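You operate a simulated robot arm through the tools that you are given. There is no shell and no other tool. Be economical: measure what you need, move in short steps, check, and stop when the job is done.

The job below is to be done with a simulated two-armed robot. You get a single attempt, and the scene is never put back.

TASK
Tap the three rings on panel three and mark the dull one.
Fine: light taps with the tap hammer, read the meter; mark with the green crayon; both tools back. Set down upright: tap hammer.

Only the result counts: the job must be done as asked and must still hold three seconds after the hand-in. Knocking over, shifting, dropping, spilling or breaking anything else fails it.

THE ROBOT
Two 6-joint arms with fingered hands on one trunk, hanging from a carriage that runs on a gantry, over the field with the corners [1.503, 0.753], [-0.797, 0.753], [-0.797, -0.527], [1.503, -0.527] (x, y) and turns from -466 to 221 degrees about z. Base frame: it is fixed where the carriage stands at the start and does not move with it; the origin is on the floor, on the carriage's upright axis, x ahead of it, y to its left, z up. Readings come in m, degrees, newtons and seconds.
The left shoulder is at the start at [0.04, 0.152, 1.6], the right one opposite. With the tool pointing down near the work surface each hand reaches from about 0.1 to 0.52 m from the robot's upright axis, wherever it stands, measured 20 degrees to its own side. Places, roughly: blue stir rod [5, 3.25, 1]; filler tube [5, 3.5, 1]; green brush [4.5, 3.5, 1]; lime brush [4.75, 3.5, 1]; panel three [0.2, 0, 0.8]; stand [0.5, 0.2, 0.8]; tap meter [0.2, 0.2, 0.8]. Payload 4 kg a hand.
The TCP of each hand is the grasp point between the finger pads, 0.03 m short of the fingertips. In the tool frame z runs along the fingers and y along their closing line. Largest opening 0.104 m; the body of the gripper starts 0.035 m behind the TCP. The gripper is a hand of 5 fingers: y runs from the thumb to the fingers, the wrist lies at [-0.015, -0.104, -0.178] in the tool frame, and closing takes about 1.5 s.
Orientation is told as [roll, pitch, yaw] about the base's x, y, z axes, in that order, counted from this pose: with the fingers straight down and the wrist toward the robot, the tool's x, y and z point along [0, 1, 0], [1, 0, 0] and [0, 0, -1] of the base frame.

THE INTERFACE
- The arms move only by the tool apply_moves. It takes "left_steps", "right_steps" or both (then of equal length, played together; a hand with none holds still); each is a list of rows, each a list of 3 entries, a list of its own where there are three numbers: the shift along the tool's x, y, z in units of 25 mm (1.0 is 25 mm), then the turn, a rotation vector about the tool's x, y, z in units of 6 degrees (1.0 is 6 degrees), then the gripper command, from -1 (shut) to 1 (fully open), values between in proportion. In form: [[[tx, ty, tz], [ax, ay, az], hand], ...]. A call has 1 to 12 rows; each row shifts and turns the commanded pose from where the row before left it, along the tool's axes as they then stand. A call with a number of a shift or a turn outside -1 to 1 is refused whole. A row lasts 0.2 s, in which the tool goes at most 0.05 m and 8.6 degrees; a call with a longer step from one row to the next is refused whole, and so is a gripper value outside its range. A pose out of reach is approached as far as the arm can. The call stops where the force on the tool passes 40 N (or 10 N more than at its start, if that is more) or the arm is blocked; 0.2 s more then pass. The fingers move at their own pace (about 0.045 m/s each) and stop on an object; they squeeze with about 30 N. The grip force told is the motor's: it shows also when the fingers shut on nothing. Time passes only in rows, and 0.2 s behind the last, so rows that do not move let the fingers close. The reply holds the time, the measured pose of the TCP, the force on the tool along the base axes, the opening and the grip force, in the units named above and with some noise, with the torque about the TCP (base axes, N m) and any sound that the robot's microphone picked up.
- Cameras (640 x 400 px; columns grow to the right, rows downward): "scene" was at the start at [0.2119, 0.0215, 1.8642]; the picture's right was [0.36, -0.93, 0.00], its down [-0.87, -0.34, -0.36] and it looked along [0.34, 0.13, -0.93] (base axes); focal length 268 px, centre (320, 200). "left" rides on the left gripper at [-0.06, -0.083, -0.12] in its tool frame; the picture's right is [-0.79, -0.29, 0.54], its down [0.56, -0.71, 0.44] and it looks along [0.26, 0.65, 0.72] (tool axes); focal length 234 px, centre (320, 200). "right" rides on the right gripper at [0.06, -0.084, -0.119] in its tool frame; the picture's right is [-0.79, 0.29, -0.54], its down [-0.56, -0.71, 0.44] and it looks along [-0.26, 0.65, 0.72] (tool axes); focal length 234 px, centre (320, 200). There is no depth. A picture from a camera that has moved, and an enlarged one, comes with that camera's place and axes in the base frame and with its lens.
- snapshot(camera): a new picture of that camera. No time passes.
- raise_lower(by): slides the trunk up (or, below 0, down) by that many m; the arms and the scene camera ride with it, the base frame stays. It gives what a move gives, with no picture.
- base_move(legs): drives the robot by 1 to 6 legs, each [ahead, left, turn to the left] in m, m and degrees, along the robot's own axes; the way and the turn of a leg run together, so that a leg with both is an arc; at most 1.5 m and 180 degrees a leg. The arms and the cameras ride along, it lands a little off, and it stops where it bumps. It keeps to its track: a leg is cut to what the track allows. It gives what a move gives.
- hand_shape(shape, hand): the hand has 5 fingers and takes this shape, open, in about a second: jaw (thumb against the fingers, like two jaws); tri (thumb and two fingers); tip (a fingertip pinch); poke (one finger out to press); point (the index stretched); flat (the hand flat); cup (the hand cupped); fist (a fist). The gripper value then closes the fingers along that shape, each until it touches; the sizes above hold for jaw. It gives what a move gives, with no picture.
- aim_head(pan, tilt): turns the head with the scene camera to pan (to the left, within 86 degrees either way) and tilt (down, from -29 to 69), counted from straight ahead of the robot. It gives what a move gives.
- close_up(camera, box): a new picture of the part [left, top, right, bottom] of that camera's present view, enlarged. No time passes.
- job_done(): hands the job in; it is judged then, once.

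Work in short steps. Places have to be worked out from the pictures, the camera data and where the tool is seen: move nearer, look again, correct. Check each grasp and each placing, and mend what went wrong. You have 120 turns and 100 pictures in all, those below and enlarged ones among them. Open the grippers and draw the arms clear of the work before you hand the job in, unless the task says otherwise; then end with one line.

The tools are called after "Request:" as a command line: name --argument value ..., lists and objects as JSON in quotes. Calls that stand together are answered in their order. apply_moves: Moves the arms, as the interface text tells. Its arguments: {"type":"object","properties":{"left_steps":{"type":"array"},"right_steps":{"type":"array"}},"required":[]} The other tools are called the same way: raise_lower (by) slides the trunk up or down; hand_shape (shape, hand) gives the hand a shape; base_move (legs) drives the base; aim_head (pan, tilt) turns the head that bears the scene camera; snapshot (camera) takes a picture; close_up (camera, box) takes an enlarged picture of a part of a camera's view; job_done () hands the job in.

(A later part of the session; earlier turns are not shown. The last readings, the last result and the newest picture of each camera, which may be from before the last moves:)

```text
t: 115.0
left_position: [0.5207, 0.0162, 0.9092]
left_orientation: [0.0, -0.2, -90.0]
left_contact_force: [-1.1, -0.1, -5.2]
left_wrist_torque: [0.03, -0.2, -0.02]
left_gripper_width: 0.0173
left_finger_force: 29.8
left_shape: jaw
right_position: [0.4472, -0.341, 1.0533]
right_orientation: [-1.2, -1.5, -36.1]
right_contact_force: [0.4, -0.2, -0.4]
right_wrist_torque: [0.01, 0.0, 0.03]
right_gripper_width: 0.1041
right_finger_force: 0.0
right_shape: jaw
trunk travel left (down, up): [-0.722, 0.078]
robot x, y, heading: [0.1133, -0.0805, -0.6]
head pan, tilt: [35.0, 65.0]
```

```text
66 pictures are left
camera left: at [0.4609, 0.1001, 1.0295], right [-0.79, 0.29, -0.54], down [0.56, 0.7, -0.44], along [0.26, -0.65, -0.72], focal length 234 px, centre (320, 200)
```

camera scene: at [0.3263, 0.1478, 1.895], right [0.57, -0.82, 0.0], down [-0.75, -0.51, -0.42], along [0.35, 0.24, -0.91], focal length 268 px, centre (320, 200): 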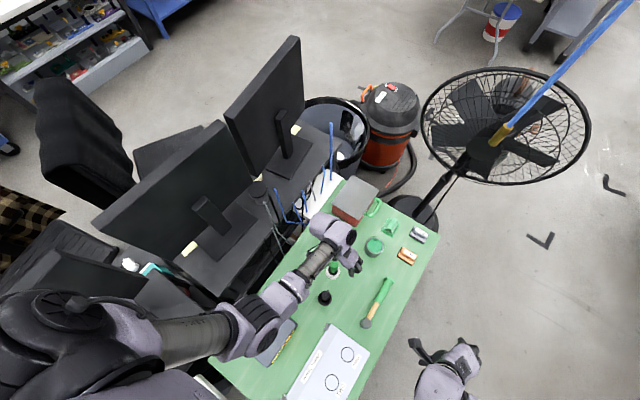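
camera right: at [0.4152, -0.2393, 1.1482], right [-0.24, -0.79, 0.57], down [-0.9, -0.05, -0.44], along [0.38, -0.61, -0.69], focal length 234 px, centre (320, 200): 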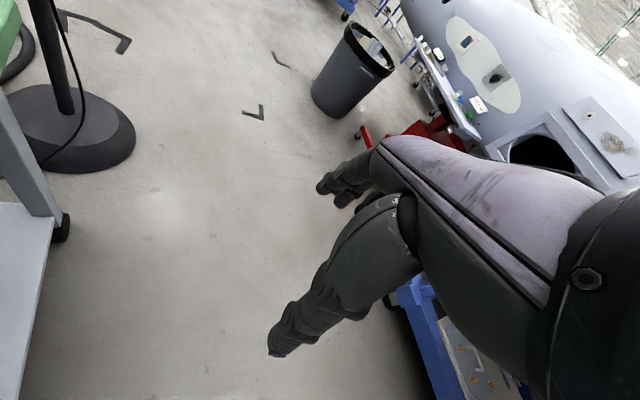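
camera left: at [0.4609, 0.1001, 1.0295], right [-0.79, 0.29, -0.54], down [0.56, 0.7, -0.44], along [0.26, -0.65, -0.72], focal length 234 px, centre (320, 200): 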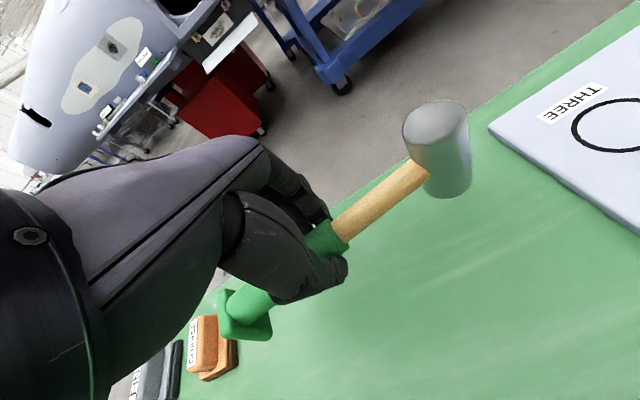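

Hammer is firmly held and level (head ~(0.423,0.005), bottom z≈0.863). Drive back 0.117 m to bring the head over ring THREE.

Request:
base_move --legs '[[-0.117, 0.008, 0]]'

Request:
snapshot --camera "left"

Request:
snapshot --camera "scene"

```text
t: 116.2
left_position: [0.4052, 0.0238, 0.9098]
left_orientation: [-0.1, -0.2, -90.0]
left_contact_force: [0.1, -0.5, -4.0]
left_wrist_torque: [0.04, -0.22, 0.01]
left_gripper_width: 0.0173
left_finger_force: 29.4
left_shape: jaw
right_position: [0.3323, -0.3318, 1.0529]
right_orientation: [-1.3, -1.6, -36.0]
right_contact_force: [0.2, 0.6, -0.4]
right_wrist_torque: [0.02, -0.03, 0.04]
right_gripper_width: 0.1039
right_finger_force: 0.0
right_shape: jaw
trunk travel left (down, up): [-0.722, 0.078]
robot x, y, heading: [-0.0021, -0.0693, -0.3]
head pan, tilt: [35.0, 65.0]
```

```text
65 pictures are left
camera left: at [0.3446, 0.1088, 1.0294], right [-0.79, 0.29, -0.54], down [0.56, 0.7, -0.44], along [0.26, -0.65, -0.72], focal length 234 px, centre (320, 200)
```

left: 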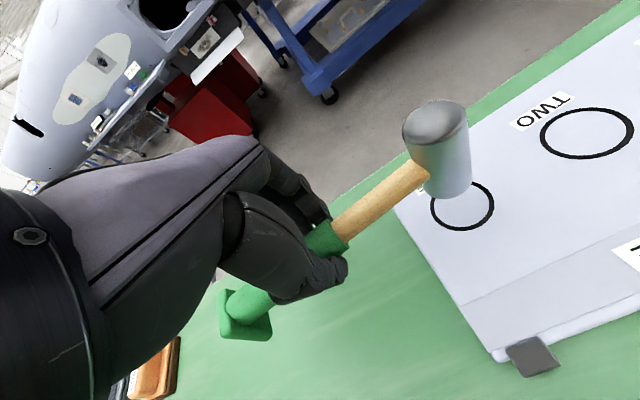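

```text
64 pictures are left
camera scene: at [0.2086, -0.0342, 1.8169], right [0.57, -0.82, 0.0], down [-0.75, -0.51, -0.42], along [0.35, 0.24, -0.91], focal length 268 px, centre (320, 200)
```

scene: 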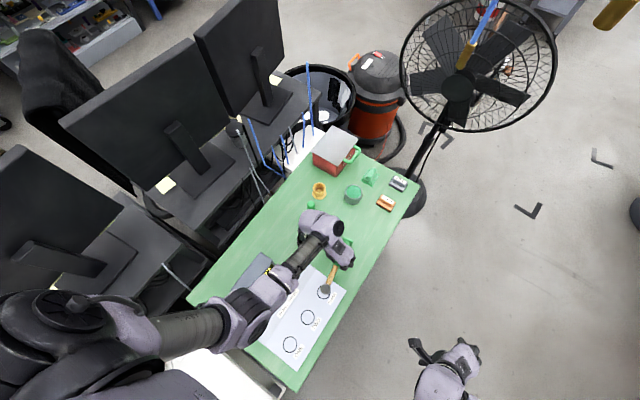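

Ring THREE at ≈(0.302,0.016), head at ≈(0.309,0.0165). Nudge −6 mm in x and lower 0.03 by trunk, then check.

Request:
apply_moves --left_steps '[[[-0.24, 0, 0], [0, 0, 0], -1], [[0, 0, 0], [0, 0, 0], -1]]'

Request:
raise_lower --by -0.03

Request:
close_up --camera "left" --box '[360, 60, 600, 260]'

```text
t: 116.8
left_position: [0.4005, 0.0241, 0.9095]
left_orientation: [0.0, -0.2, -90.0]
left_contact_force: [0.7, 0.5, -4.0]
left_wrist_torque: [0.05, -0.22, -0.02]
left_gripper_width: 0.017
left_finger_force: 29.8
left_shape: jaw
right_position: [0.3313, -0.3312, 1.0531]
right_orientation: [-1.2, -1.7, -36.1]
right_contact_force: [0.2, 0.4, 0.0]
right_wrist_torque: [0.0, 0.02, 0.03]
right_gripper_width: 0.1039
right_finger_force: 0.0
right_shape: jaw
trunk travel left (down, up): [-0.722, 0.078]
robot x, y, heading: [-0.0039, -0.0679, -0.7]
head pan, tilt: [35.0, 65.0]
```

```text
t: 117.5
left_position: [0.4002, 0.024, 0.8786]
left_orientation: [0.1, -0.2, -90.0]
left_contact_force: [-0.2, 0.1, -4.9]
left_wrist_torque: [0.03, -0.21, 0.01]
left_gripper_width: 0.0171
left_finger_force: 30.0
left_shape: jaw
right_position: [0.3327, -0.3318, 1.0239]
right_orientation: [-1.3, -1.6, -36.1]
right_contact_force: [0.2, -0.1, 0.9]
right_wrist_torque: [0.0, -0.02, -0.04]
right_gripper_width: 0.1041
right_finger_force: 0.1
right_shape: jaw
trunk travel left (down, up): [-0.692, 0.108]
robot x, y, heading: [0.0021, -0.0648, -0.5]
head pan, tilt: [35.0, 65.0]
```

```text
2.00 times, centred on (480, 160) of left
camera zoom: at [0.3393, 0.1086, 0.9997], right [-0.79, 0.29, -0.54], down [0.56, 0.7, -0.44], along [0.26, -0.65, -0.72], focal length 468 px, centre (0, 280)
```

zoom: 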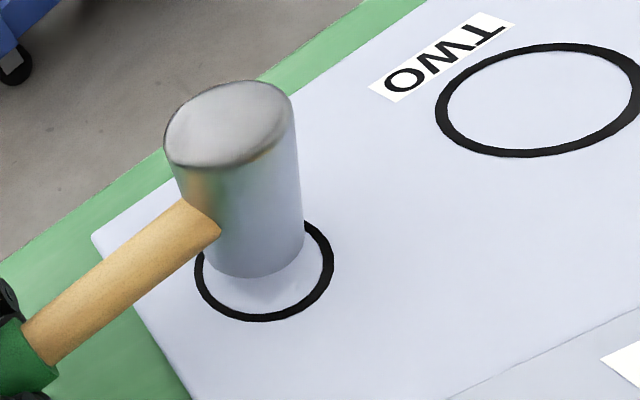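

Head is centred over ring THREE about 15–20 mm up. Descend slowly, 1 mm per row.

Request:
apply_moves --left_steps '[[[0, 0, 0.08], [0, 0, 0], -1], [[0, 0, 0.08], [0, 0, 0], -1], [[0, 0, 0.08], [0, 0, 0], -1], [[0, 0, 0.08], [0, 0, 0], -1], [[0, 0, 0.04], [0, 0, 0], -1], [[0, 0, 0.04], [0, 0, 0], -1], [[0, 0, 0.04], [0, 0, 0], -1], [[0, 0, 0.04], [0, 0, 0], -1]]'

```text
t: 119.3
left_position: [0.3997, 0.0244, 0.8676]
left_orientation: [-0.1, -0.2, -90.1]
left_contact_force: [-0.2, -0.1, -4.3]
left_wrist_torque: [0.04, -0.19, 0.02]
left_gripper_width: 0.0171
left_finger_force: 29.8
left_shape: jaw
right_position: [0.3321, -0.331, 1.0246]
right_orientation: [-1.3, -1.6, -36.1]
right_contact_force: [-0.8, 0.1, 0.0]
right_wrist_torque: [-0.01, 0.0, 0.01]
right_gripper_width: 0.104
right_finger_force: 0.0
right_shape: jaw
trunk travel left (down, up): [-0.692, 0.108]
robot x, y, heading: [-0.0015, -0.0646, -0.7]
head pan, tilt: [35.0, 65.0]
```

No contact yet; by the pickup height contact should come around TCP z≈0.862. Continue 1 mm per row.

Request:
apply_moves --left_steps '[[[0, 0, 0.04], [0, 0, 0], -1], [[0, 0, 0.04], [0, 0, 0], -1], [[0, 0, 0.04], [0, 0, 0], -1], [[0, 0, 0.04], [0, 0, 0], -1], [[0, 0, 0.04], [0, 0, 0], -1]]'

```text
t: 120.5
left_position: [0.3997, 0.0239, 0.8615]
left_orientation: [0.0, -0.2, -90.1]
left_contact_force: [0.4, 1.3, -3.5]
left_wrist_torque: [0.04, -0.1, -0.01]
left_gripper_width: 0.0171
left_finger_force: 30.1
left_shape: jaw
right_position: [0.3325, -0.3316, 1.023]
right_orientation: [-1.3, -1.6, -36.1]
right_contact_force: [1.1, 0.0, -0.4]
right_wrist_torque: [0.01, -0.04, 0.01]
right_gripper_width: 0.1041
right_finger_force: 0.0
right_shape: jaw
trunk travel left (down, up): [-0.692, 0.108]
robot x, y, heading: [-0.0001, -0.0659, -0.5]
head pan, tilt: [35.0, 65.0]
```

The torque shows contact beginning at z≈0.8615. Lift 8 mm, then do a light tap and lift again.

Request:
apply_moves --left_steps '[[[0, 0, -0.32], [0, 0, 0], -1], [[0, 0, 0], [0, 0, 0], -1], [[0, 0, 0.12], [0, 0, 0], -1], [[0, 0, 0.12], [0, 0, 0], -1], [[0, 0, 0.12], [0, 0, 0], -1], [[0, 0, -0.4], [0, 0, 0], -1], [[0, 0, -0.4], [0, 0, 0], -1]]'

Request:
close_up --camera "scene" --box '[200, 220, 360, 370]'

```text
t: 122.2
left_position: [0.399, 0.0254, 0.8806]
left_orientation: [0.0, -0.2, -90.0]
left_contact_force: [0.8, 0.0, -4.3]
left_wrist_torque: [0.04, -0.2, -0.01]
left_gripper_width: 0.0173
left_finger_force: 30.0
left_shape: jaw
right_position: [0.3314, -0.3298, 1.0242]
right_orientation: [-1.3, -1.6, -36.2]
right_contact_force: [0.0, -0.6, 0.3]
right_wrist_torque: [0.02, 0.02, 0.01]
right_gripper_width: 0.104
right_finger_force: 0.0
right_shape: jaw
trunk travel left (down, up): [-0.692, 0.108]
robot x, y, heading: [-0.0041, -0.0673, -0.6]
head pan, tilt: [35.0, 65.0]
```

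```text
2.67 times, centred on (280, 295) of scene
camera zoom: at [0.2088, -0.0342, 1.7869], right [0.57, -0.82, 0.0], down [-0.75, -0.51, -0.42], along [0.35, 0.24, -0.91], focal length 713 px, centre (427, -53)
```

zoom: 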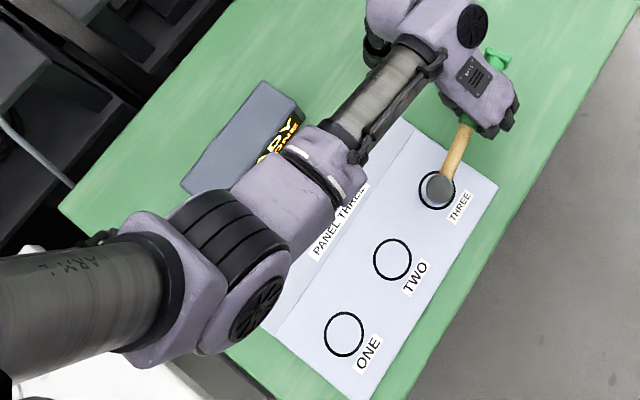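

No sound and the meter fragment still shows READY, so that was too light. Tap a little deeper and see.

Request:
apply_moves --left_steps '[[[0, 0, 0.24], [0, 0, 0], -1], [[0, 0, 0.24], [0, 0, 0], -1], [[0, 0, 0.24], [0, 0, 0], -1], [[0, 0, 0.16], [0, 0, 0], -1], [[0, 0, -0.4], [0, 0, 0], -1], [[0, 0, -0.48], [0, 0, 0], -1]]'

Request:
close_up --camera "scene" --box '[250, 240, 310, 290]'

```text
t: 123.5
left_position: [0.3998, 0.0246, 0.8811]
left_orientation: [0.0, -0.2, -89.9]
left_contact_force: [-0.4, 0.1, -4.7]
left_wrist_torque: [-0.02, -0.19, 0.0]
left_gripper_width: 0.0176
left_finger_force: 30.4
left_shape: jaw
right_position: [0.3322, -0.3323, 1.0231]
right_orientation: [-1.3, -1.6, -36.0]
right_contact_force: [0.6, -0.7, -0.3]
right_wrist_torque: [0.04, 0.01, 0.0]
right_gripper_width: 0.1039
right_finger_force: 0.1
right_shape: jaw
trunk travel left (down, up): [-0.692, 0.108]
robot x, y, heading: [0.0004, -0.0747, -0.4]
head pan, tilt: [35.0, 65.0]
```

```text
8.00 times, centred on (280, 265) of scene
camera zoom: at [0.2088, -0.0342, 1.7869], right [0.57, -0.82, 0.0], down [-0.75, -0.51, -0.42], along [0.35, 0.24, -0.91], focal length 2140 px, centre (640, -320)
```

zoom: 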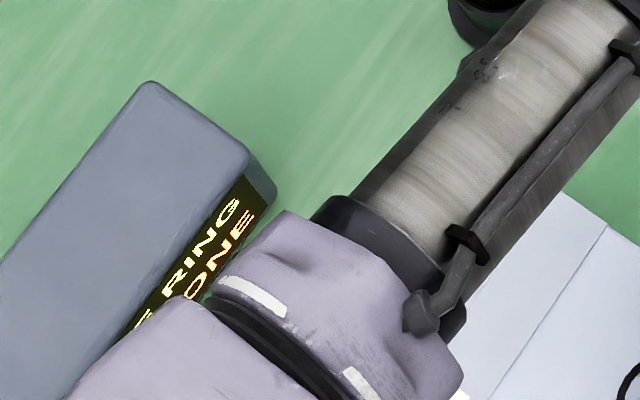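

The meter now shows "… RING / … NONE": ring THREE rings, tap level is right. Drive −0.1 m to ring TWO.

Request:
base_move --legs '[[-0.1, 0, 0]]'

Request:
close_up --camera "left" --box '[360, 60, 600, 260]'

Request:
close_up --camera "scene" --box '[240, 200, 370, 320]'

```text
t: 124.7
left_position: [0.2969, 0.0248, 0.8805]
left_orientation: [-0.1, -0.2, -90.0]
left_contact_force: [-0.4, 0.1, -5.1]
left_wrist_torque: [0.04, -0.25, 0.0]
left_gripper_width: 0.0174
left_finger_force: 30.0
left_shape: jaw
right_position: [0.2317, -0.3306, 1.0228]
right_orientation: [-1.2, -1.6, -36.1]
right_contact_force: [-1.3, -0.5, 0.4]
right_wrist_torque: [0.0, -0.06, 0.02]
right_gripper_width: 0.1042
right_finger_force: 0.0
right_shape: jaw
trunk travel left (down, up): [-0.692, 0.108]
robot x, y, heading: [-0.0994, -0.0653, -0.4]
head pan, tilt: [35.0, 65.0]
```

```text
2.00 times, centred on (480, 160) of left
camera zoom: at [0.2382, 0.1095, 1.0017], right [-0.79, 0.29, -0.54], down [0.56, 0.7, -0.44], along [0.26, -0.65, -0.72], focal length 468 px, centre (0, 280)
```

zoom: 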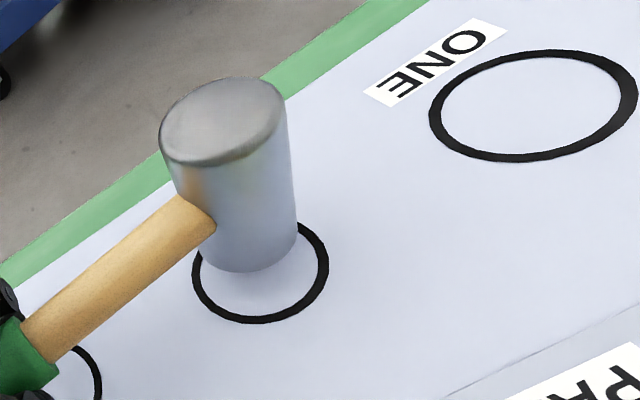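

```text
3.33 times, centred on (305, 260) of scene
camera zoom: at [0.1084, -0.0333, 1.7868], right [0.57, -0.82, 0.0], down [-0.75, -0.51, -0.42], along [0.35, 0.24, -0.91], focal length 892 px, centre (370, 0)
```

zoom: 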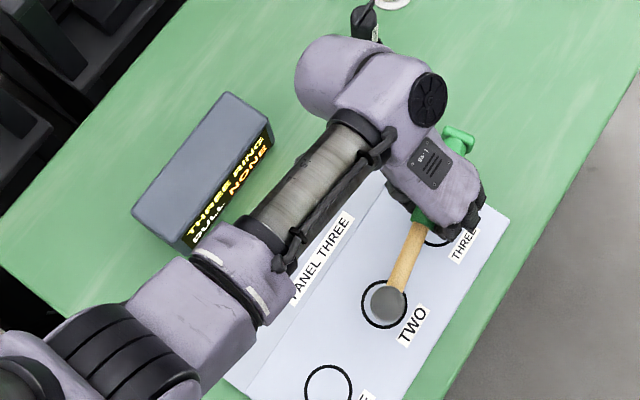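

Meter: "THREE RING / DULL NONE". Head is centred over TWO; same tap.

Request:
apply_moves --left_steps '[[[0, 0, 0.24], [0, 0, 0], -1], [[0, 0, 0.24], [0, 0, 0], -1], [[0, 0, 0.24], [0, 0, 0], -1], [[0, 0, 0.16], [0, 0, 0], -1], [[0, 0, -0.4], [0, 0, 0], -1], [[0, 0, -0.48], [0, 0, 0], -1]]'

Request:
close_up --camera "scene" --box '[260, 220, 330, 280]'

```text
t: 126.1
left_position: [0.2983, 0.026, 0.8816]
left_orientation: [0.0, -0.2, -90.0]
left_contact_force: [0.2, 0.5, -4.4]
left_wrist_torque: [0.04, -0.23, -0.01]
left_gripper_width: 0.0177
left_finger_force: 29.7
left_shape: jaw
right_position: [0.2316, -0.3309, 1.0233]
right_orientation: [-1.4, -1.6, -36.1]
right_contact_force: [0.2, 0.0, 0.4]
right_wrist_torque: [-0.01, 0.02, 0.0]
right_gripper_width: 0.1042
right_finger_force: 0.1
right_shape: jaw
trunk travel left (down, up): [-0.692, 0.108]
robot x, y, heading: [-0.1022, -0.0679, -0.3]
head pan, tilt: [35.0, 65.0]
```

```text
6.67 times, centred on (295, 250) of scene
camera zoom: at [0.1087, -0.0333, 1.7869], right [0.57, -0.82, 0.0], down [-0.75, -0.51, -0.42], along [0.35, 0.24, -0.91], focal length 1783 px, centre (487, -133)
```

zoom: 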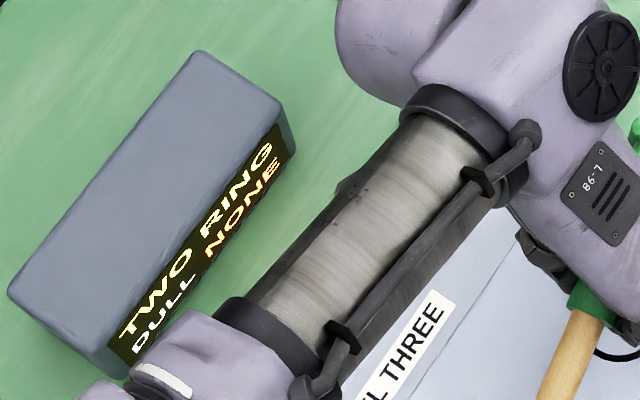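

Meter: "TWO RING". Drive on to ring ONE.

Request:
base_move --legs '[[-0.1, 0, 0]]'

Request:
close_up --camera "left" --box '[360, 60, 600, 260]'

Request:
snapshot --camera "scene"

```text
t: 127.2
left_position: [0.1986, 0.0261, 0.8813]
left_orientation: [-0.1, -0.1, -90.0]
left_contact_force: [-0.2, 0.2, -5.1]
left_wrist_torque: [0.04, -0.22, 0.03]
left_gripper_width: 0.0176
left_finger_force: 30.0
left_shape: jaw
right_position: [0.1317, -0.3291, 1.0232]
right_orientation: [-1.2, -1.5, -36.1]
right_contact_force: [-1.3, -0.3, -0.5]
right_wrist_torque: [-0.02, -0.01, 0.02]
right_gripper_width: 0.104
right_finger_force: 0.1
right_shape: jaw
trunk travel left (down, up): [-0.692, 0.108]
robot x, y, heading: [-0.1966, -0.07, -0.7]
head pan, tilt: [35.0, 65.0]
```

```text
2.00 times, centred on (480, 160) of left
camera zoom: at [0.1384, 0.1105, 1.0016], right [-0.79, 0.29, -0.54], down [0.56, 0.7, -0.44], along [0.26, -0.65, -0.72], focal length 468 px, centre (0, 280)
```

zoom: 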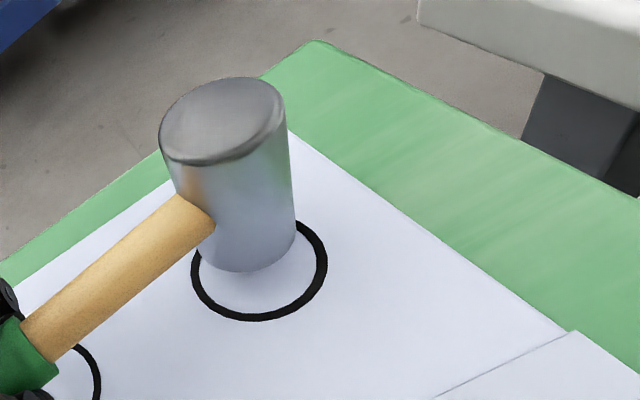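

```text
56 pictures are left
camera scene: at [0.0089, -0.0323, 1.7868], right [0.57, -0.82, 0.0], down [-0.75, -0.51, -0.42], along [0.35, 0.24, -0.91], focal length 268 px, centre (320, 200)
```

scene: 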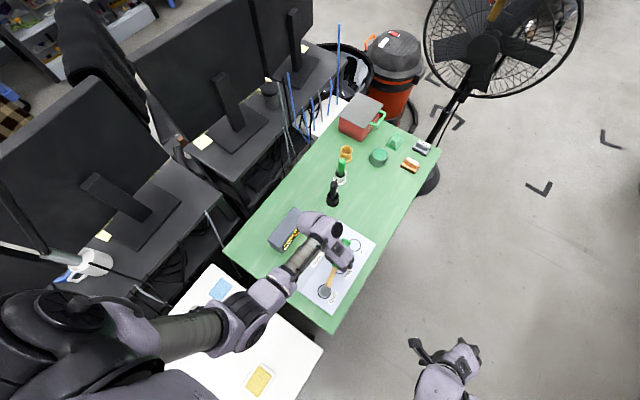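

Centred over ONE and clear. Same light tap.

Request:
apply_moves --left_steps '[[[0, 0, 0.24], [0, 0, 0], -1], [[0, 0, 0.24], [0, 0, 0], -1], [[0, 0, 0.24], [0, 0, 0], -1], [[0, 0, 0.16], [0, 0, 0], -1], [[0, 0, -0.4], [0, 0, 0], -1], [[0, 0, -0.48], [0, 0, 0], -1]]'

Request:
close_up --camera "scene" --box '[255, 195, 335, 265]'

```text
t: 128.7
left_position: [0.1986, 0.0274, 0.8806]
left_orientation: [0.0, -0.2, -90.0]
left_contact_force: [-1.1, -0.3, -4.1]
left_wrist_torque: [0.03, -0.18, 0.0]
left_gripper_width: 0.0175
left_finger_force: 29.8
left_shape: jaw
right_position: [0.133, -0.3296, 1.0232]
right_orientation: [-1.3, -1.6, -36.1]
right_contact_force: [0.2, 0.2, 0.3]
right_wrist_torque: [0.0, 0.03, 0.03]
right_gripper_width: 0.104
right_finger_force: 0.1
right_shape: jaw
trunk travel left (down, up): [-0.692, 0.108]
robot x, y, heading: [-0.203, -0.0685, -0.5]
head pan, tilt: [35.0, 65.0]
```

```text
5.71 times, centred on (295, 230) of scene
camera zoom: at [0.0091, -0.0323, 1.7869], right [0.57, -0.82, 0.0], down [-0.75, -0.51, -0.42], along [0.35, 0.24, -0.91], focal length 1528 px, centre (463, 29)
```

zoom: 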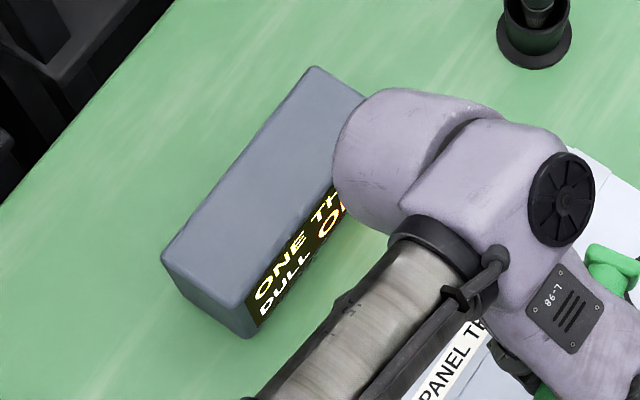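

Meter: "ONE TH(UD) / DULL O(NE)": ring ONE is dull. Return the hammer: drive +0.323 m forward, −0.011 in y.

Request:
base_move --legs '[[0.323, -0.011, 0]]'

Request:
snapshot --camera "left"

Request:
close_up --camera "scene" --box '[200, 180, 420, 400]'

```text
t: 130.8
left_position: [0.5223, 0.0145, 0.8819]
left_orientation: [0.0, -0.1, -89.8]
left_contact_force: [0.3, -0.3, -4.3]
left_wrist_torque: [0.04, -0.21, -0.03]
left_gripper_width: 0.0177
left_finger_force: 29.9
left_shape: jaw
right_position: [0.457, -0.3414, 1.0223]
right_orientation: [-1.3, -1.7, -35.9]
right_contact_force: [1.0, 0.4, 0.5]
right_wrist_torque: [-0.01, 0.02, 0.0]
right_gripper_width: 0.1041
right_finger_force: 0.0
right_shape: jaw
trunk travel left (down, up): [-0.692, 0.108]
robot x, y, heading: [0.1237, -0.0806, -0.3]
head pan, tilt: [35.0, 65.0]
```

```text
54 pictures are left
camera left: at [0.4619, 0.0985, 1.0018], right [-0.79, 0.28, -0.54], down [0.56, 0.71, -0.44], along [0.26, -0.65, -0.72], focal length 234 px, centre (320, 200)
```

left: 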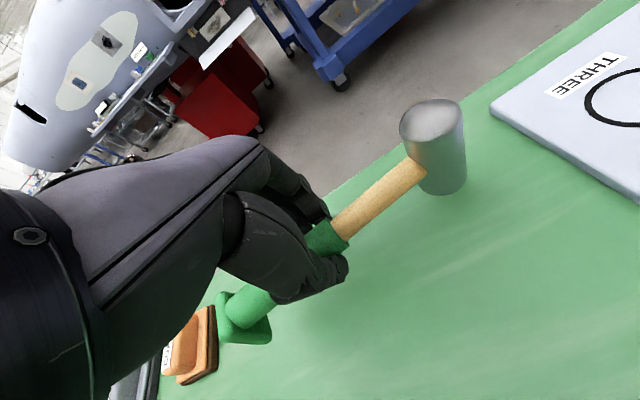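

```text
1.82 times, centred on (310, 290) of scene
camera zoom: at [0.332, -0.0449, 1.787], right [0.57, -0.82, 0.0], down [-0.75, -0.52, -0.42], along [0.35, 0.24, -0.91], focal length 486 px, centre (338, 36)
```

zoom: 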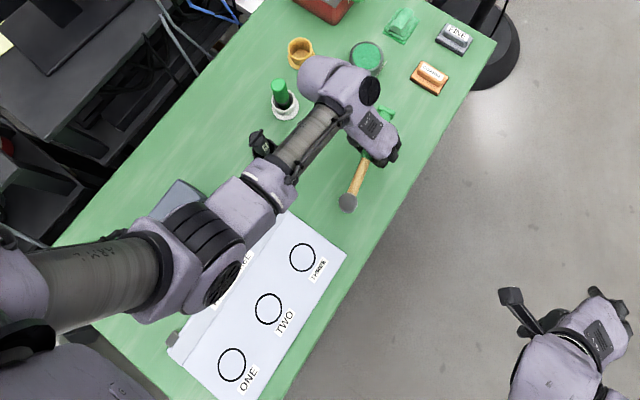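

Exactly back over its place. Lower by trunk 0.03 and then fine to z≈0.849.

Request:
raise_lower --by -0.029

Request:
apply_moves --left_steps '[[[0, 0, 0.04], [0, 0, 0], -1], [[0, 0, 0.04], [0, 0, 0], -1], [[0, 0, 0.04], [0, 0, 0], -1], [[0, 0, 0], [0, 0, 0], -1]]'

Request:
close_up --camera "left" --box '[200, 60, 520, 380]'

```text
t: 131.5
left_position: [0.5228, 0.0145, 0.8526]
left_orientation: [-0.1, -0.1, -89.7]
left_contact_force: [-0.8, 0.3, -3.6]
left_wrist_torque: [0.0, -0.1, -0.01]
left_gripper_width: 0.0174
left_finger_force: 29.9
left_shape: jaw
right_position: [0.4567, -0.3422, 0.9935]
right_orientation: [-1.3, -1.6, -35.8]
right_contact_force: [0.2, -0.2, -0.5]
right_wrist_torque: [0.02, 0.01, 0.01]
right_gripper_width: 0.1042
right_finger_force: 0.0
right_shape: jaw
trunk travel left (down, up): [-0.663, 0.137]
robot x, y, heading: [0.1211, -0.0808, -0.2]
head pan, tilt: [35.0, 65.0]
```

```text
t: 132.5
left_position: [0.5224, 0.0153, 0.8499]
left_orientation: [0.0, -0.3, -89.8]
left_contact_force: [0.0, 1.0, -1.9]
left_wrist_torque: [0.02, 0.03, 0.02]
left_gripper_width: 0.018
left_finger_force: 29.9
left_shape: jaw
right_position: [0.4568, -0.3419, 0.994]
right_orientation: [-1.3, -1.5, -35.8]
right_contact_force: [0.2, 0.6, 0.8]
right_wrist_torque: [-0.01, -0.01, -0.01]
right_gripper_width: 0.1042
right_finger_force: 0.1
right_shape: jaw
trunk travel left (down, up): [-0.663, 0.137]
robot x, y, heading: [0.1209, -0.0782, -0.2]
head pan, tilt: [35.0, 65.0]
```

```text
1.25 times, centred on (360, 220) of left
camera zoom: at [0.4617, 0.0984, 0.9696], right [-0.79, 0.28, -0.54], down [0.56, 0.71, -0.44], along [0.26, -0.65, -0.72], focal length 293 px, centre (270, 175)
```

zoom: 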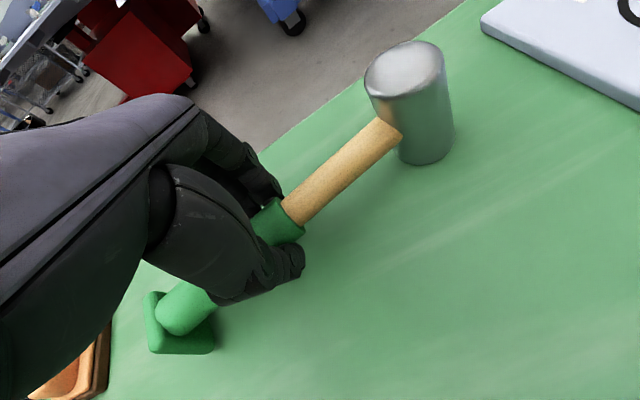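

Head rests on the table. One more millimetre, then open slowly.

Request:
apply_moves --left_steps '[[[0, 0, 0.03], [0, 0, 0], -1], [[0, 0, 0], [0, 0, 0], -0.8], [[0, 0, 0], [0, 0, 0], -0.6], [[0, 0, 0], [0, 0, 0], -0.4], [[0, 0, 0], [0, 0, 0], -0.2], [[0, 0, 0], [0, 0, 0], 0.2], [[0, 0, 0], [0, 0, 0], 0.6], [[0, 0, 0], [0, 0, 0], 1], [[0, 0, 0], [0, 0, 0], 1], [[0, 0, 0], [0, 0, 0], 1], [[0, 0, 0], [0, 0, 0], 1]]'

Request:
raise_lower --by 0.12

Request:
snapshot --camera "left"

```text
t: 134.9
left_position: [0.522, 0.0152, 0.8485]
left_orientation: [0.0, -0.2, -89.8]
left_contact_force: [-0.2, 0.0, -0.3]
left_wrist_torque: [0.01, 0.01, -0.01]
left_gripper_width: 0.1036
left_finger_force: 0.0
left_shape: jaw
right_position: [0.4561, -0.3416, 0.9945]
right_orientation: [-1.4, -1.6, -35.8]
right_contact_force: [0.5, -0.5, 0.2]
right_wrist_torque: [0.0, -0.01, -0.02]
right_gripper_width: 0.1036
right_finger_force: 0.0
right_shape: jaw
trunk travel left (down, up): [-0.663, 0.137]
robot x, y, heading: [0.1212, -0.0789, -0.3]
head pan, tilt: [35.0, 65.0]
```

```text
t: 136.4
left_position: [0.5208, 0.0147, 0.9682]
left_orientation: [0.0, -0.2, -89.7]
left_contact_force: [-0.1, 0.0, 0.0]
left_wrist_torque: [-0.01, -0.01, 0.0]
left_gripper_width: 0.1033
left_finger_force: 0.0
left_shape: jaw
right_position: [0.455, -0.3414, 1.114]
right_orientation: [-1.3, -1.6, -35.9]
right_contact_force: [0.4, 0.4, 0.0]
right_wrist_torque: [-0.04, 0.02, 0.02]
right_gripper_width: 0.1039
right_finger_force: 0.2
right_shape: jaw
trunk travel left (down, up): [-0.783, 0.017]
robot x, y, heading: [0.1202, -0.0807, -0.6]
head pan, tilt: [35.0, 65.0]
```

```text
51 pictures are left
camera left: at [0.4615, 0.0986, 1.0886], right [-0.79, 0.28, -0.54], down [0.56, 0.71, -0.44], along [0.26, -0.65, -0.72], focal length 234 px, centre (320, 200)
```

left: 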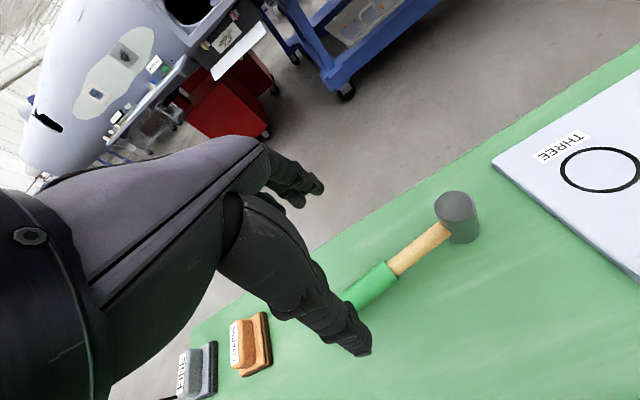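

Hammer is back, upright as before. Crayon: top centre ≈(0.511,0.214,0.938). Raise to clear it, then drive left 0.2 m.

Request:
raise_lower --by 0.017

Request:
apply_moves --left_steps '[[[0, 0, -0.3], [0, 0, 0], 1], [[0, 0, -0.3], [0, 0, 0], 1], [[0, 0, -0.3], [0, 0, 0], 1], [[0, 0, -0.3], [0, 0, 0], 1], [[0, 0, -0.3], [0, 0, 0], 1], [[0, 0, 0], [0, 0, 0], 1]]'

```text
t: 137.1
left_position: [0.5216, 0.015, 0.9849]
left_orientation: [0.0, -0.2, -89.8]
left_contact_force: [0.3, 0.0, 0.4]
left_wrist_torque: [0.02, 0.02, 0.04]
left_gripper_width: 0.1033
left_finger_force: 0.1
left_shape: jaw
right_position: [0.4563, -0.3417, 1.1309]
right_orientation: [-1.4, -1.6, -35.9]
right_contact_force: [0.6, -0.2, -0.2]
right_wrist_torque: [0.0, 0.01, -0.03]
right_gripper_width: 0.104
right_finger_force: 0.0
right_shape: jaw
trunk travel left (down, up): [-0.8, 0.0]
robot x, y, heading: [0.1226, -0.075, -0.5]
head pan, tilt: [35.0, 65.0]
```

```text
t: 138.5
left_position: [0.5217, 0.0141, 1.0218]
left_orientation: [-0.1, -0.2, -89.9]
left_contact_force: [-0.1, 0.3, 0.4]
left_wrist_torque: [0.01, 0.02, 0.03]
left_gripper_width: 0.1035
left_finger_force: 0.0
left_shape: jaw
right_position: [0.456, -0.342, 1.1323]
right_orientation: [-1.3, -1.5, -35.9]
right_contact_force: [-0.5, 0.0, 0.5]
right_wrist_torque: [-0.01, 0.0, 0.02]
right_gripper_width: 0.1039
right_finger_force: 0.1
right_shape: jaw
trunk travel left (down, up): [-0.8, 0.0]
robot x, y, heading: [0.1226, -0.0807, -0.6]
head pan, tilt: [35.0, 65.0]
```

Drive +0.2 y, −0.01 x and look.

Request:
base_move --legs '[[-0.01, 0.2, 0]]'

Request:
snapshot --camera "left"

Request:
close_up --camera "scene" --box '[220, 180, 420, 360]'

```text
t: 140.1
left_position: [0.5137, 0.2138, 1.0221]
left_orientation: [-0.1, -0.2, -89.8]
left_contact_force: [0.4, -0.4, 0.1]
left_wrist_torque: [-0.02, 0.0, 0.0]
left_gripper_width: 0.1037
left_finger_force: 0.1
left_shape: jaw
right_position: [0.4474, -0.1426, 1.1312]
right_orientation: [-1.3, -1.6, -35.9]
right_contact_force: [0.0, 0.5, 0.0]
right_wrist_torque: [0.01, 0.01, 0.02]
right_gripper_width: 0.104
right_finger_force: 0.1
right_shape: jaw
trunk travel left (down, up): [-0.8, 0.0]
robot x, y, heading: [0.1156, 0.1189, -0.3]
head pan, tilt: [35.0, 65.0]
```

```text
50 pictures are left
camera left: at [0.4527, 0.2981, 1.1432], right [-0.79, 0.28, -0.54], down [0.56, 0.71, -0.44], along [0.26, -0.65, -0.72], focal length 234 px, centre (320, 200)
```

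left: 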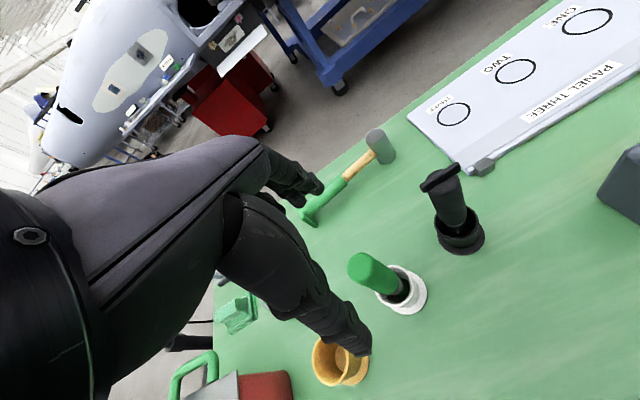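

```text
2.22 times, centred on (320, 270) of scene
camera zoom: at [0.3231, 0.1547, 1.895], right [0.57, -0.82, 0.0], down [-0.75, -0.52, -0.42], along [0.35, 0.24, -0.91], focal length 594 px, centre (320, 44)
```

zoom: 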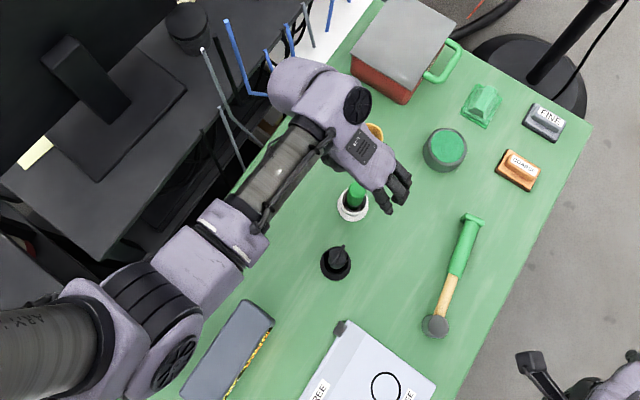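

Crayon axis ≈(0.5075,0.216). Shift −6 mm x, then lower 0.08 and check.

Request:
apply_moves --left_steps '[[[-0.24, -0.06, 0], [0, 0, 0], 1], [[0, 0, 0], [0, 0, 0], 1]]'

Request:
raise_lower --by -0.06

Request:
snapshot --camera "left"

```text
t: 140.7
left_position: [0.5079, 0.215, 1.0216]
left_orientation: [-0.1, -0.2, -89.7]
left_contact_force: [0.6, 0.8, 0.0]
left_wrist_torque: [-0.02, 0.01, 0.0]
left_gripper_width: 0.1038
left_finger_force: 0.0
left_shape: jaw
right_position: [0.4466, -0.1418, 1.1321]
right_orientation: [-1.4, -1.5, -35.9]
right_contact_force: [0.1, -0.4, -0.3]
right_wrist_torque: [-0.04, -0.02, -0.01]
right_gripper_width: 0.1041
right_finger_force: 0.0
right_shape: jaw
trunk travel left (down, up): [-0.8, 0.0]
robot x, y, heading: [0.1106, 0.1197, -0.1]
head pan, tilt: [35.0, 65.0]
```

```text
t: 141.7
left_position: [0.5072, 0.2153, 0.962]
left_orientation: [0.0, -0.2, -89.8]
left_contact_force: [0.6, 0.5, -0.1]
left_wrist_torque: [0.0, 0.0, 0.0]
left_gripper_width: 0.1037
left_finger_force: 0.1
left_shape: jaw
right_position: [0.447, -0.1425, 1.071]
right_orientation: [-1.3, -1.6, -35.9]
right_contact_force: [0.2, 0.5, -0.8]
right_wrist_torque: [-0.02, -0.03, 0.0]
right_gripper_width: 0.1039
right_finger_force: 0.0
right_shape: jaw
trunk travel left (down, up): [-0.74, 0.06]
robot x, y, heading: [0.1146, 0.1191, -0.3]
head pan, tilt: [35.0, 65.0]
```

```text
48 pictures are left
camera left: at [0.4468, 0.2996, 1.0832], right [-0.79, 0.28, -0.54], down [0.56, 0.71, -0.44], along [0.26, -0.65, -0.72], focal length 234 px, centre (320, 200)
```

left: 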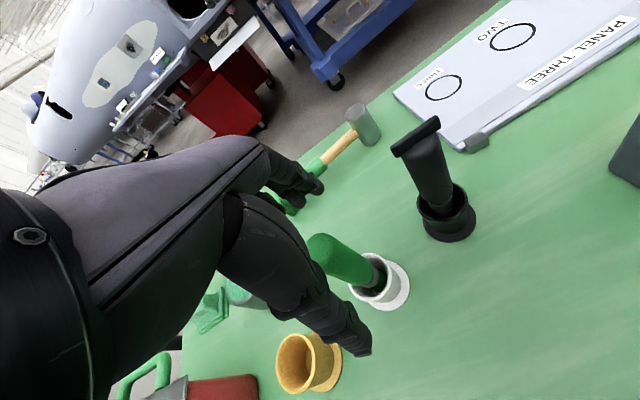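

The crayon top is between thumb and fingers (top z≈0.936). Lower another 0.055 and look before closing.

Request:
raise_lower --by -0.052

Request:
snapshot --camera "left"

```text
t: 142.6
left_position: [0.5073, 0.2148, 0.9108]
left_orientation: [0.0, -0.1, -89.8]
left_contact_force: [-0.2, 0.3, -0.5]
left_wrist_torque: [-0.04, -0.04, -0.01]
left_gripper_width: 0.1036
left_finger_force: 0.1
left_shape: jaw
right_position: [0.4483, -0.1423, 1.0192]
right_orientation: [-1.3, -1.6, -35.9]
right_contact_force: [0.6, 0.0, 0.3]
right_wrist_torque: [-0.01, 0.0, -0.03]
right_gripper_width: 0.104
right_finger_force: 0.1
right_shape: jaw
trunk travel left (down, up): [-0.688, 0.112]
robot x, y, heading: [0.1144, 0.1238, -0.2]
head pan, tilt: [35.0, 65.0]
```

```text
47 pictures are left
camera left: at [0.4468, 0.2995, 1.0312], right [-0.79, 0.28, -0.54], down [0.56, 0.71, -0.44], along [0.26, -0.65, -0.72], focal length 234 px, centre (320, 200)
```

left: 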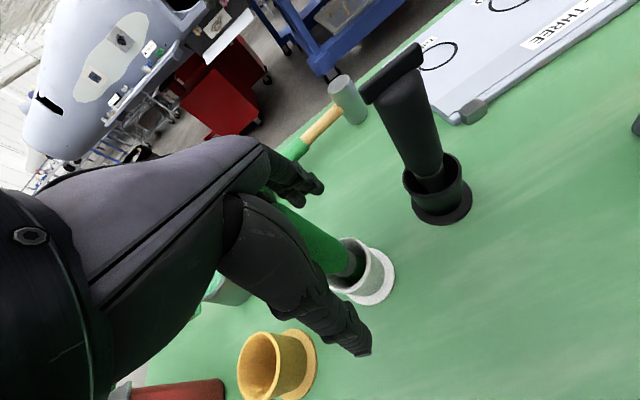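

Crayon is between the pads. Close gently.

Request:
apply_moves --left_steps '[[[0, 0, 0], [0, 0, 0], 0.4], [[0, 0, 0], [0, 0, 0], 0.1], [[0, 0, 0], [0, 0, 0], -0.2], [[0, 0, 0], [0, 0, 0], -0.4], [[0, 0, 0], [0, 0, 0], -0.6], [[0, 0, 0], [0, 0, 0], -0.8], [[0, 0, 0], [0, 0, 0], -1], [[0, 0, 0], [0, 0, 0], -1], [[0, 0, 0], [0, 0, 0], -1], [[0, 0, 0], [0, 0, 0], -1]]'

Request:
snapshot --camera "left"

```text
t: 144.8
left_position: [0.5071, 0.2146, 0.9099]
left_orientation: [0.0, -0.3, -89.8]
left_contact_force: [0.4, 0.1, -0.4]
left_wrist_torque: [0.04, 0.0, -0.02]
left_gripper_width: 0.0185
left_finger_force: 29.9
left_shape: jaw
right_position: [0.447, -0.1425, 1.0195]
right_orientation: [-1.3, -1.6, -35.9]
right_contact_force: [0.5, -0.1, -1.1]
right_wrist_torque: [0.0, -0.03, -0.02]
right_gripper_width: 0.1041
right_finger_force: 0.0
right_shape: jaw
trunk travel left (down, up): [-0.688, 0.112]
robot x, y, heading: [0.1143, 0.1228, -0.2]
head pan, tilt: [35.0, 65.0]
```

```text
46 pictures are left
camera left: at [0.4466, 0.2996, 1.0311], right [-0.79, 0.28, -0.54], down [0.56, 0.71, -0.44], along [0.26, -0.65, -0.72], focal length 234 px, centre (320, 200)
```

left: 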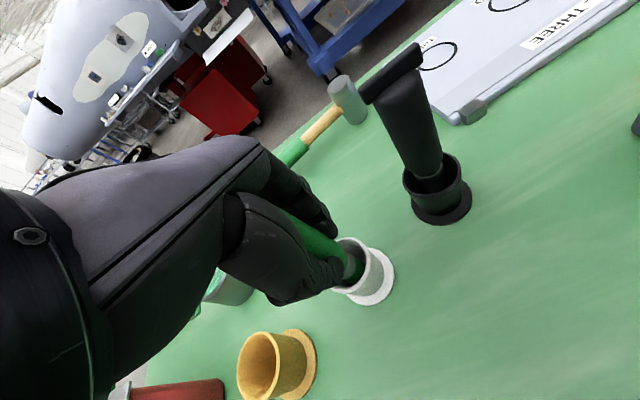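

Held (18.5 mm, 30 N), stand unmoved. Lift 0.1 m.

Request:
raise_lower --by 0.1

Request:
snapshot --camera "left"

Request:
snapshot --camera "scene"

```text
t: 146.1
left_position: [0.5064, 0.2149, 1.011]
left_orientation: [0.0, -0.2, -89.8]
left_contact_force: [0.7, -0.1, -0.9]
left_wrist_torque: [-0.01, -0.03, 0.01]
left_gripper_width: 0.0184
left_finger_force: 29.7
left_shape: jaw
right_position: [0.4474, -0.1428, 1.119]
right_orientation: [-1.3, -1.6, -35.9]
right_contact_force: [0.1, -0.5, 0.4]
right_wrist_torque: [-0.01, 0.0, 0.0]
right_gripper_width: 0.1039
right_finger_force: 0.1
right_shape: jaw
trunk travel left (down, up): [-0.788, 0.012]
robot x, y, heading: [0.1138, 0.1196, -0.4]
head pan, tilt: [35.0, 65.0]
```

```text
45 pictures are left
camera left: at [0.4465, 0.2996, 1.131], right [-0.79, 0.28, -0.54], down [0.56, 0.71, -0.44], along [0.26, -0.65, -0.72], focal length 234 px, centre (320, 200)
```

left: 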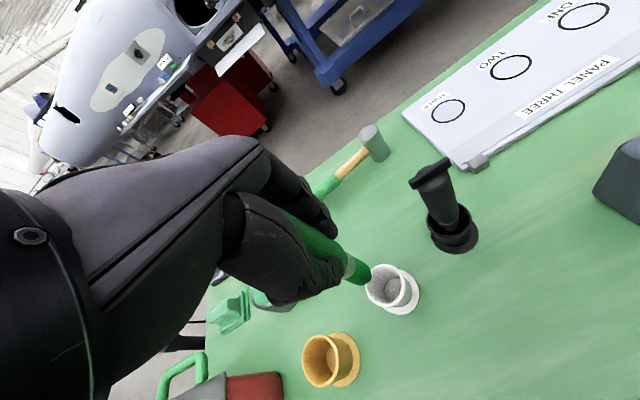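

```text
44 pictures are left
camera scene: at [0.3231, 0.1547, 1.8829], right [0.57, -0.82, 0.0], down [-0.75, -0.52, -0.42], along [0.35, 0.24, -0.91], focal length 268 px, centre (320, 200)
```

scene: 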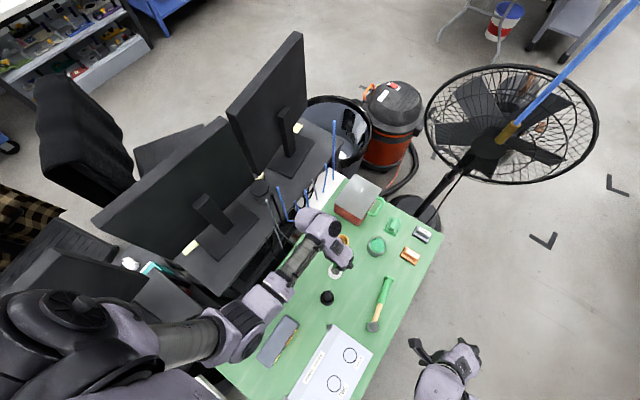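

The crayon is out with a green tip downward. Zoom on the tip to locate it.

Request:
close_up --camera "left" --box '[280, 200, 440, 330]'

```text
3.08 times, centred on (360, 265) of left
camera zoom: at [0.4465, 0.2996, 1.131], right [-0.79, 0.28, -0.54], down [0.56, 0.71, -0.44], along [0.26, -0.65, -0.72], focal length 720 px, centre (197, 0)
```

zoom: 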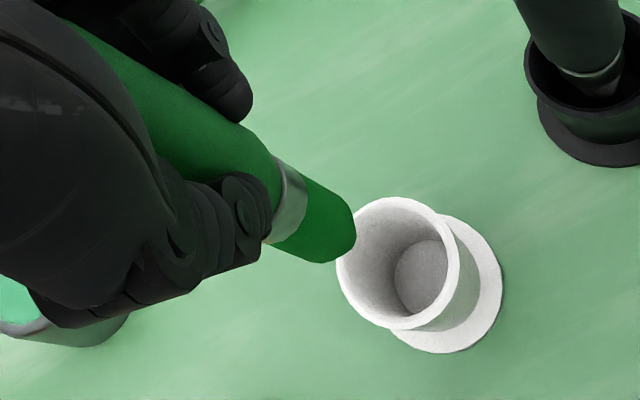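

Tip ≈ at z 0.91–0.94 just below the hand. Drive first −0.203 in y (clear of the black marker), then −0.40 in x toward ring ONE.

Request:
base_move --legs '[[0, -0.203, 0], [-0.4, 0, 0]]'

Request:
snapshot --camera "left"

```text
t: 149.8
left_position: [0.1082, 0.0108, 1.0111]
left_orientation: [0.0, -0.2, -89.8]
left_contact_force: [0.0, -0.1, -1.7]
left_wrist_torque: [0.01, 0.02, 0.0]
left_gripper_width: 0.0185
left_finger_force: 30.2
left_shape: jaw
right_position: [0.0486, -0.3466, 1.1188]
right_orientation: [-1.3, -1.5, -36.0]
right_contact_force: [-0.4, -0.4, 0.1]
right_wrist_torque: [0.0, -0.04, 0.0]
right_gripper_width: 0.1038
right_finger_force: 0.0
right_shape: jaw
trunk travel left (down, up): [-0.788, 0.012]
robot x, y, heading: [-0.2848, -0.0847, -0.3]
head pan, tilt: [35.0, 65.0]
```

```text
42 pictures are left
camera left: at [0.0481, 0.0963, 1.1311], right [-0.79, 0.28, -0.54], down [0.56, 0.71, -0.44], along [0.26, -0.65, -0.72], focal length 234 px, centre (320, 200)
```

left: 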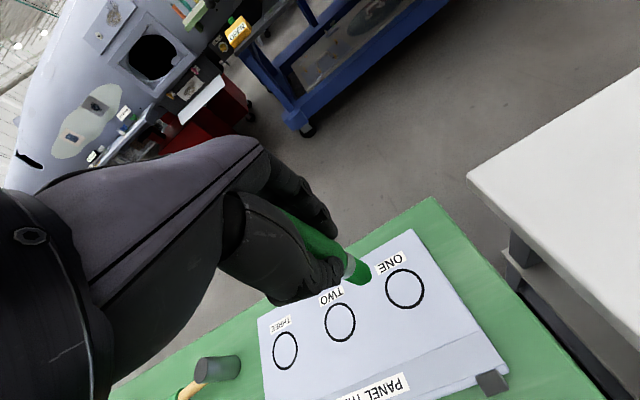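

Ring ONE at ≈(0.104,0.014). Lower 0.06 and look to triangulate the tip.

Request:
raise_lower --by -0.06

Request:
close_up --camera "left" --box '[280, 180, 480, 340]'

```text
t: 150.8
left_position: [0.1089, 0.0115, 0.9503]
left_orientation: [0.1, -0.1, -89.8]
left_contact_force: [-0.3, 0.3, -1.0]
left_wrist_torque: [0.03, 0.02, -0.01]
left_gripper_width: 0.0185
left_finger_force: 29.7
left_shape: jaw
right_position: [0.0494, -0.3455, 1.0592]
right_orientation: [-1.4, -1.6, -36.0]
right_contact_force: [-1.0, 0.4, 0.0]
right_wrist_torque: [-0.01, -0.03, 0.02]
right_gripper_width: 0.1041
right_finger_force: 0.0
right_shape: jaw
trunk travel left (down, up): [-0.728, 0.072]
robot x, y, heading: [-0.2863, -0.0798, -0.3]
head pan, tilt: [35.0, 65.0]
```

```text
2.50 times, centred on (380, 260) of left
camera zoom: at [0.0483, 0.0963, 1.0712], right [-0.79, 0.28, -0.54], down [0.56, 0.71, -0.44], along [0.26, -0.65, -0.72], focal length 585 px, centre (170, 50)
```

zoom: 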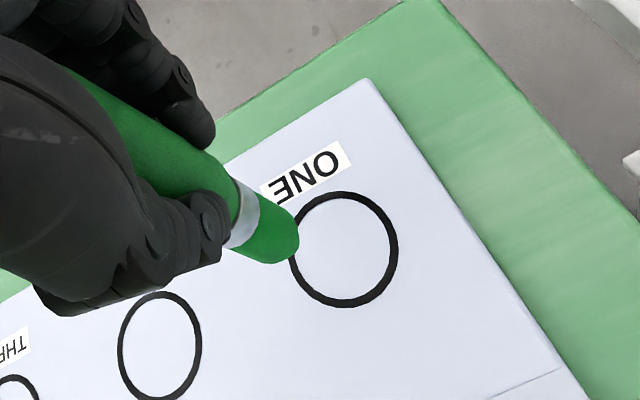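

Tip ≈(0.116,0.016); shift −12 mm in x and lower 0.025, then check alignment.

Request:
apply_moves --left_steps '[[[-0.24, 0, 0], [0, 0, 0], -1], [[-0.24, 0, 0], [0, 0, 0], -1], [[0, 0, 0], [0, 0, 0], -1]]'

Request:
raise_lower --by -0.022

Request:
close_up --camera "left" --box '[280, 180, 480, 340]'

```text
t: 151.7
left_position: [0.097, 0.0116, 0.95]
left_orientation: [0.0, -0.2, -89.8]
left_contact_force: [-0.4, 0.2, -1.1]
left_wrist_torque: [-0.01, 0.0, 0.02]
left_gripper_width: 0.0183
left_finger_force: 29.9
left_shape: jaw
right_position: [0.0497, -0.3468, 1.0599]
right_orientation: [-1.2, -1.6, -36.1]
right_contact_force: [0.0, -0.5, 0.2]
right_wrist_torque: [0.03, 0.01, -0.01]
right_gripper_width: 0.104
right_finger_force: 0.0
right_shape: jaw
trunk travel left (down, up): [-0.728, 0.072]
robot x, y, heading: [-0.2875, -0.0852, -0.6]
head pan, tilt: [35.0, 65.0]
```

```text
t: 152.3
left_position: [0.098, 0.0127, 0.9281]
left_orientation: [0.1, -0.2, -89.7]
left_contact_force: [0.6, 0.2, -1.3]
left_wrist_torque: [-0.03, -0.02, 0.01]
left_gripper_width: 0.0186
left_finger_force: 30.0
left_shape: jaw
right_position: [0.0489, -0.3455, 1.0373]
right_orientation: [-1.2, -1.6, -36.0]
right_contact_force: [0.2, 0.3, 0.0]
right_wrist_torque: [0.01, 0.0, -0.02]
right_gripper_width: 0.104
right_finger_force: 0.0
right_shape: jaw
trunk travel left (down, up): [-0.706, 0.094]
robot x, y, heading: [-0.2851, -0.0838, -0.6]
head pan, tilt: [35.0, 65.0]
```

```text
2.50 times, centred on (380, 260) of left
camera zoom: at [0.0362, 0.0962, 1.0493], right [-0.79, 0.28, -0.54], down [0.56, 0.71, -0.44], along [0.26, -0.65, -0.72], focal length 585 px, centre (170, 50)
```

zoom: 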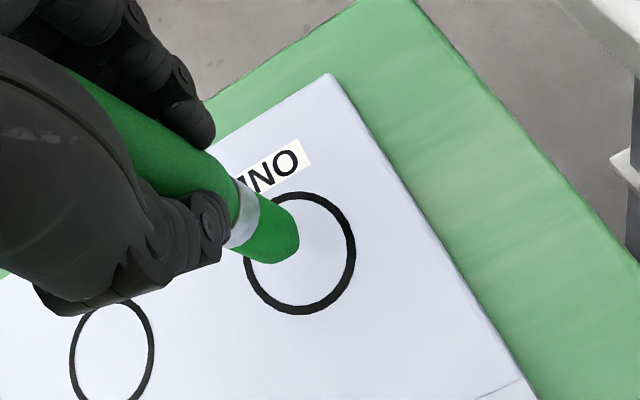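

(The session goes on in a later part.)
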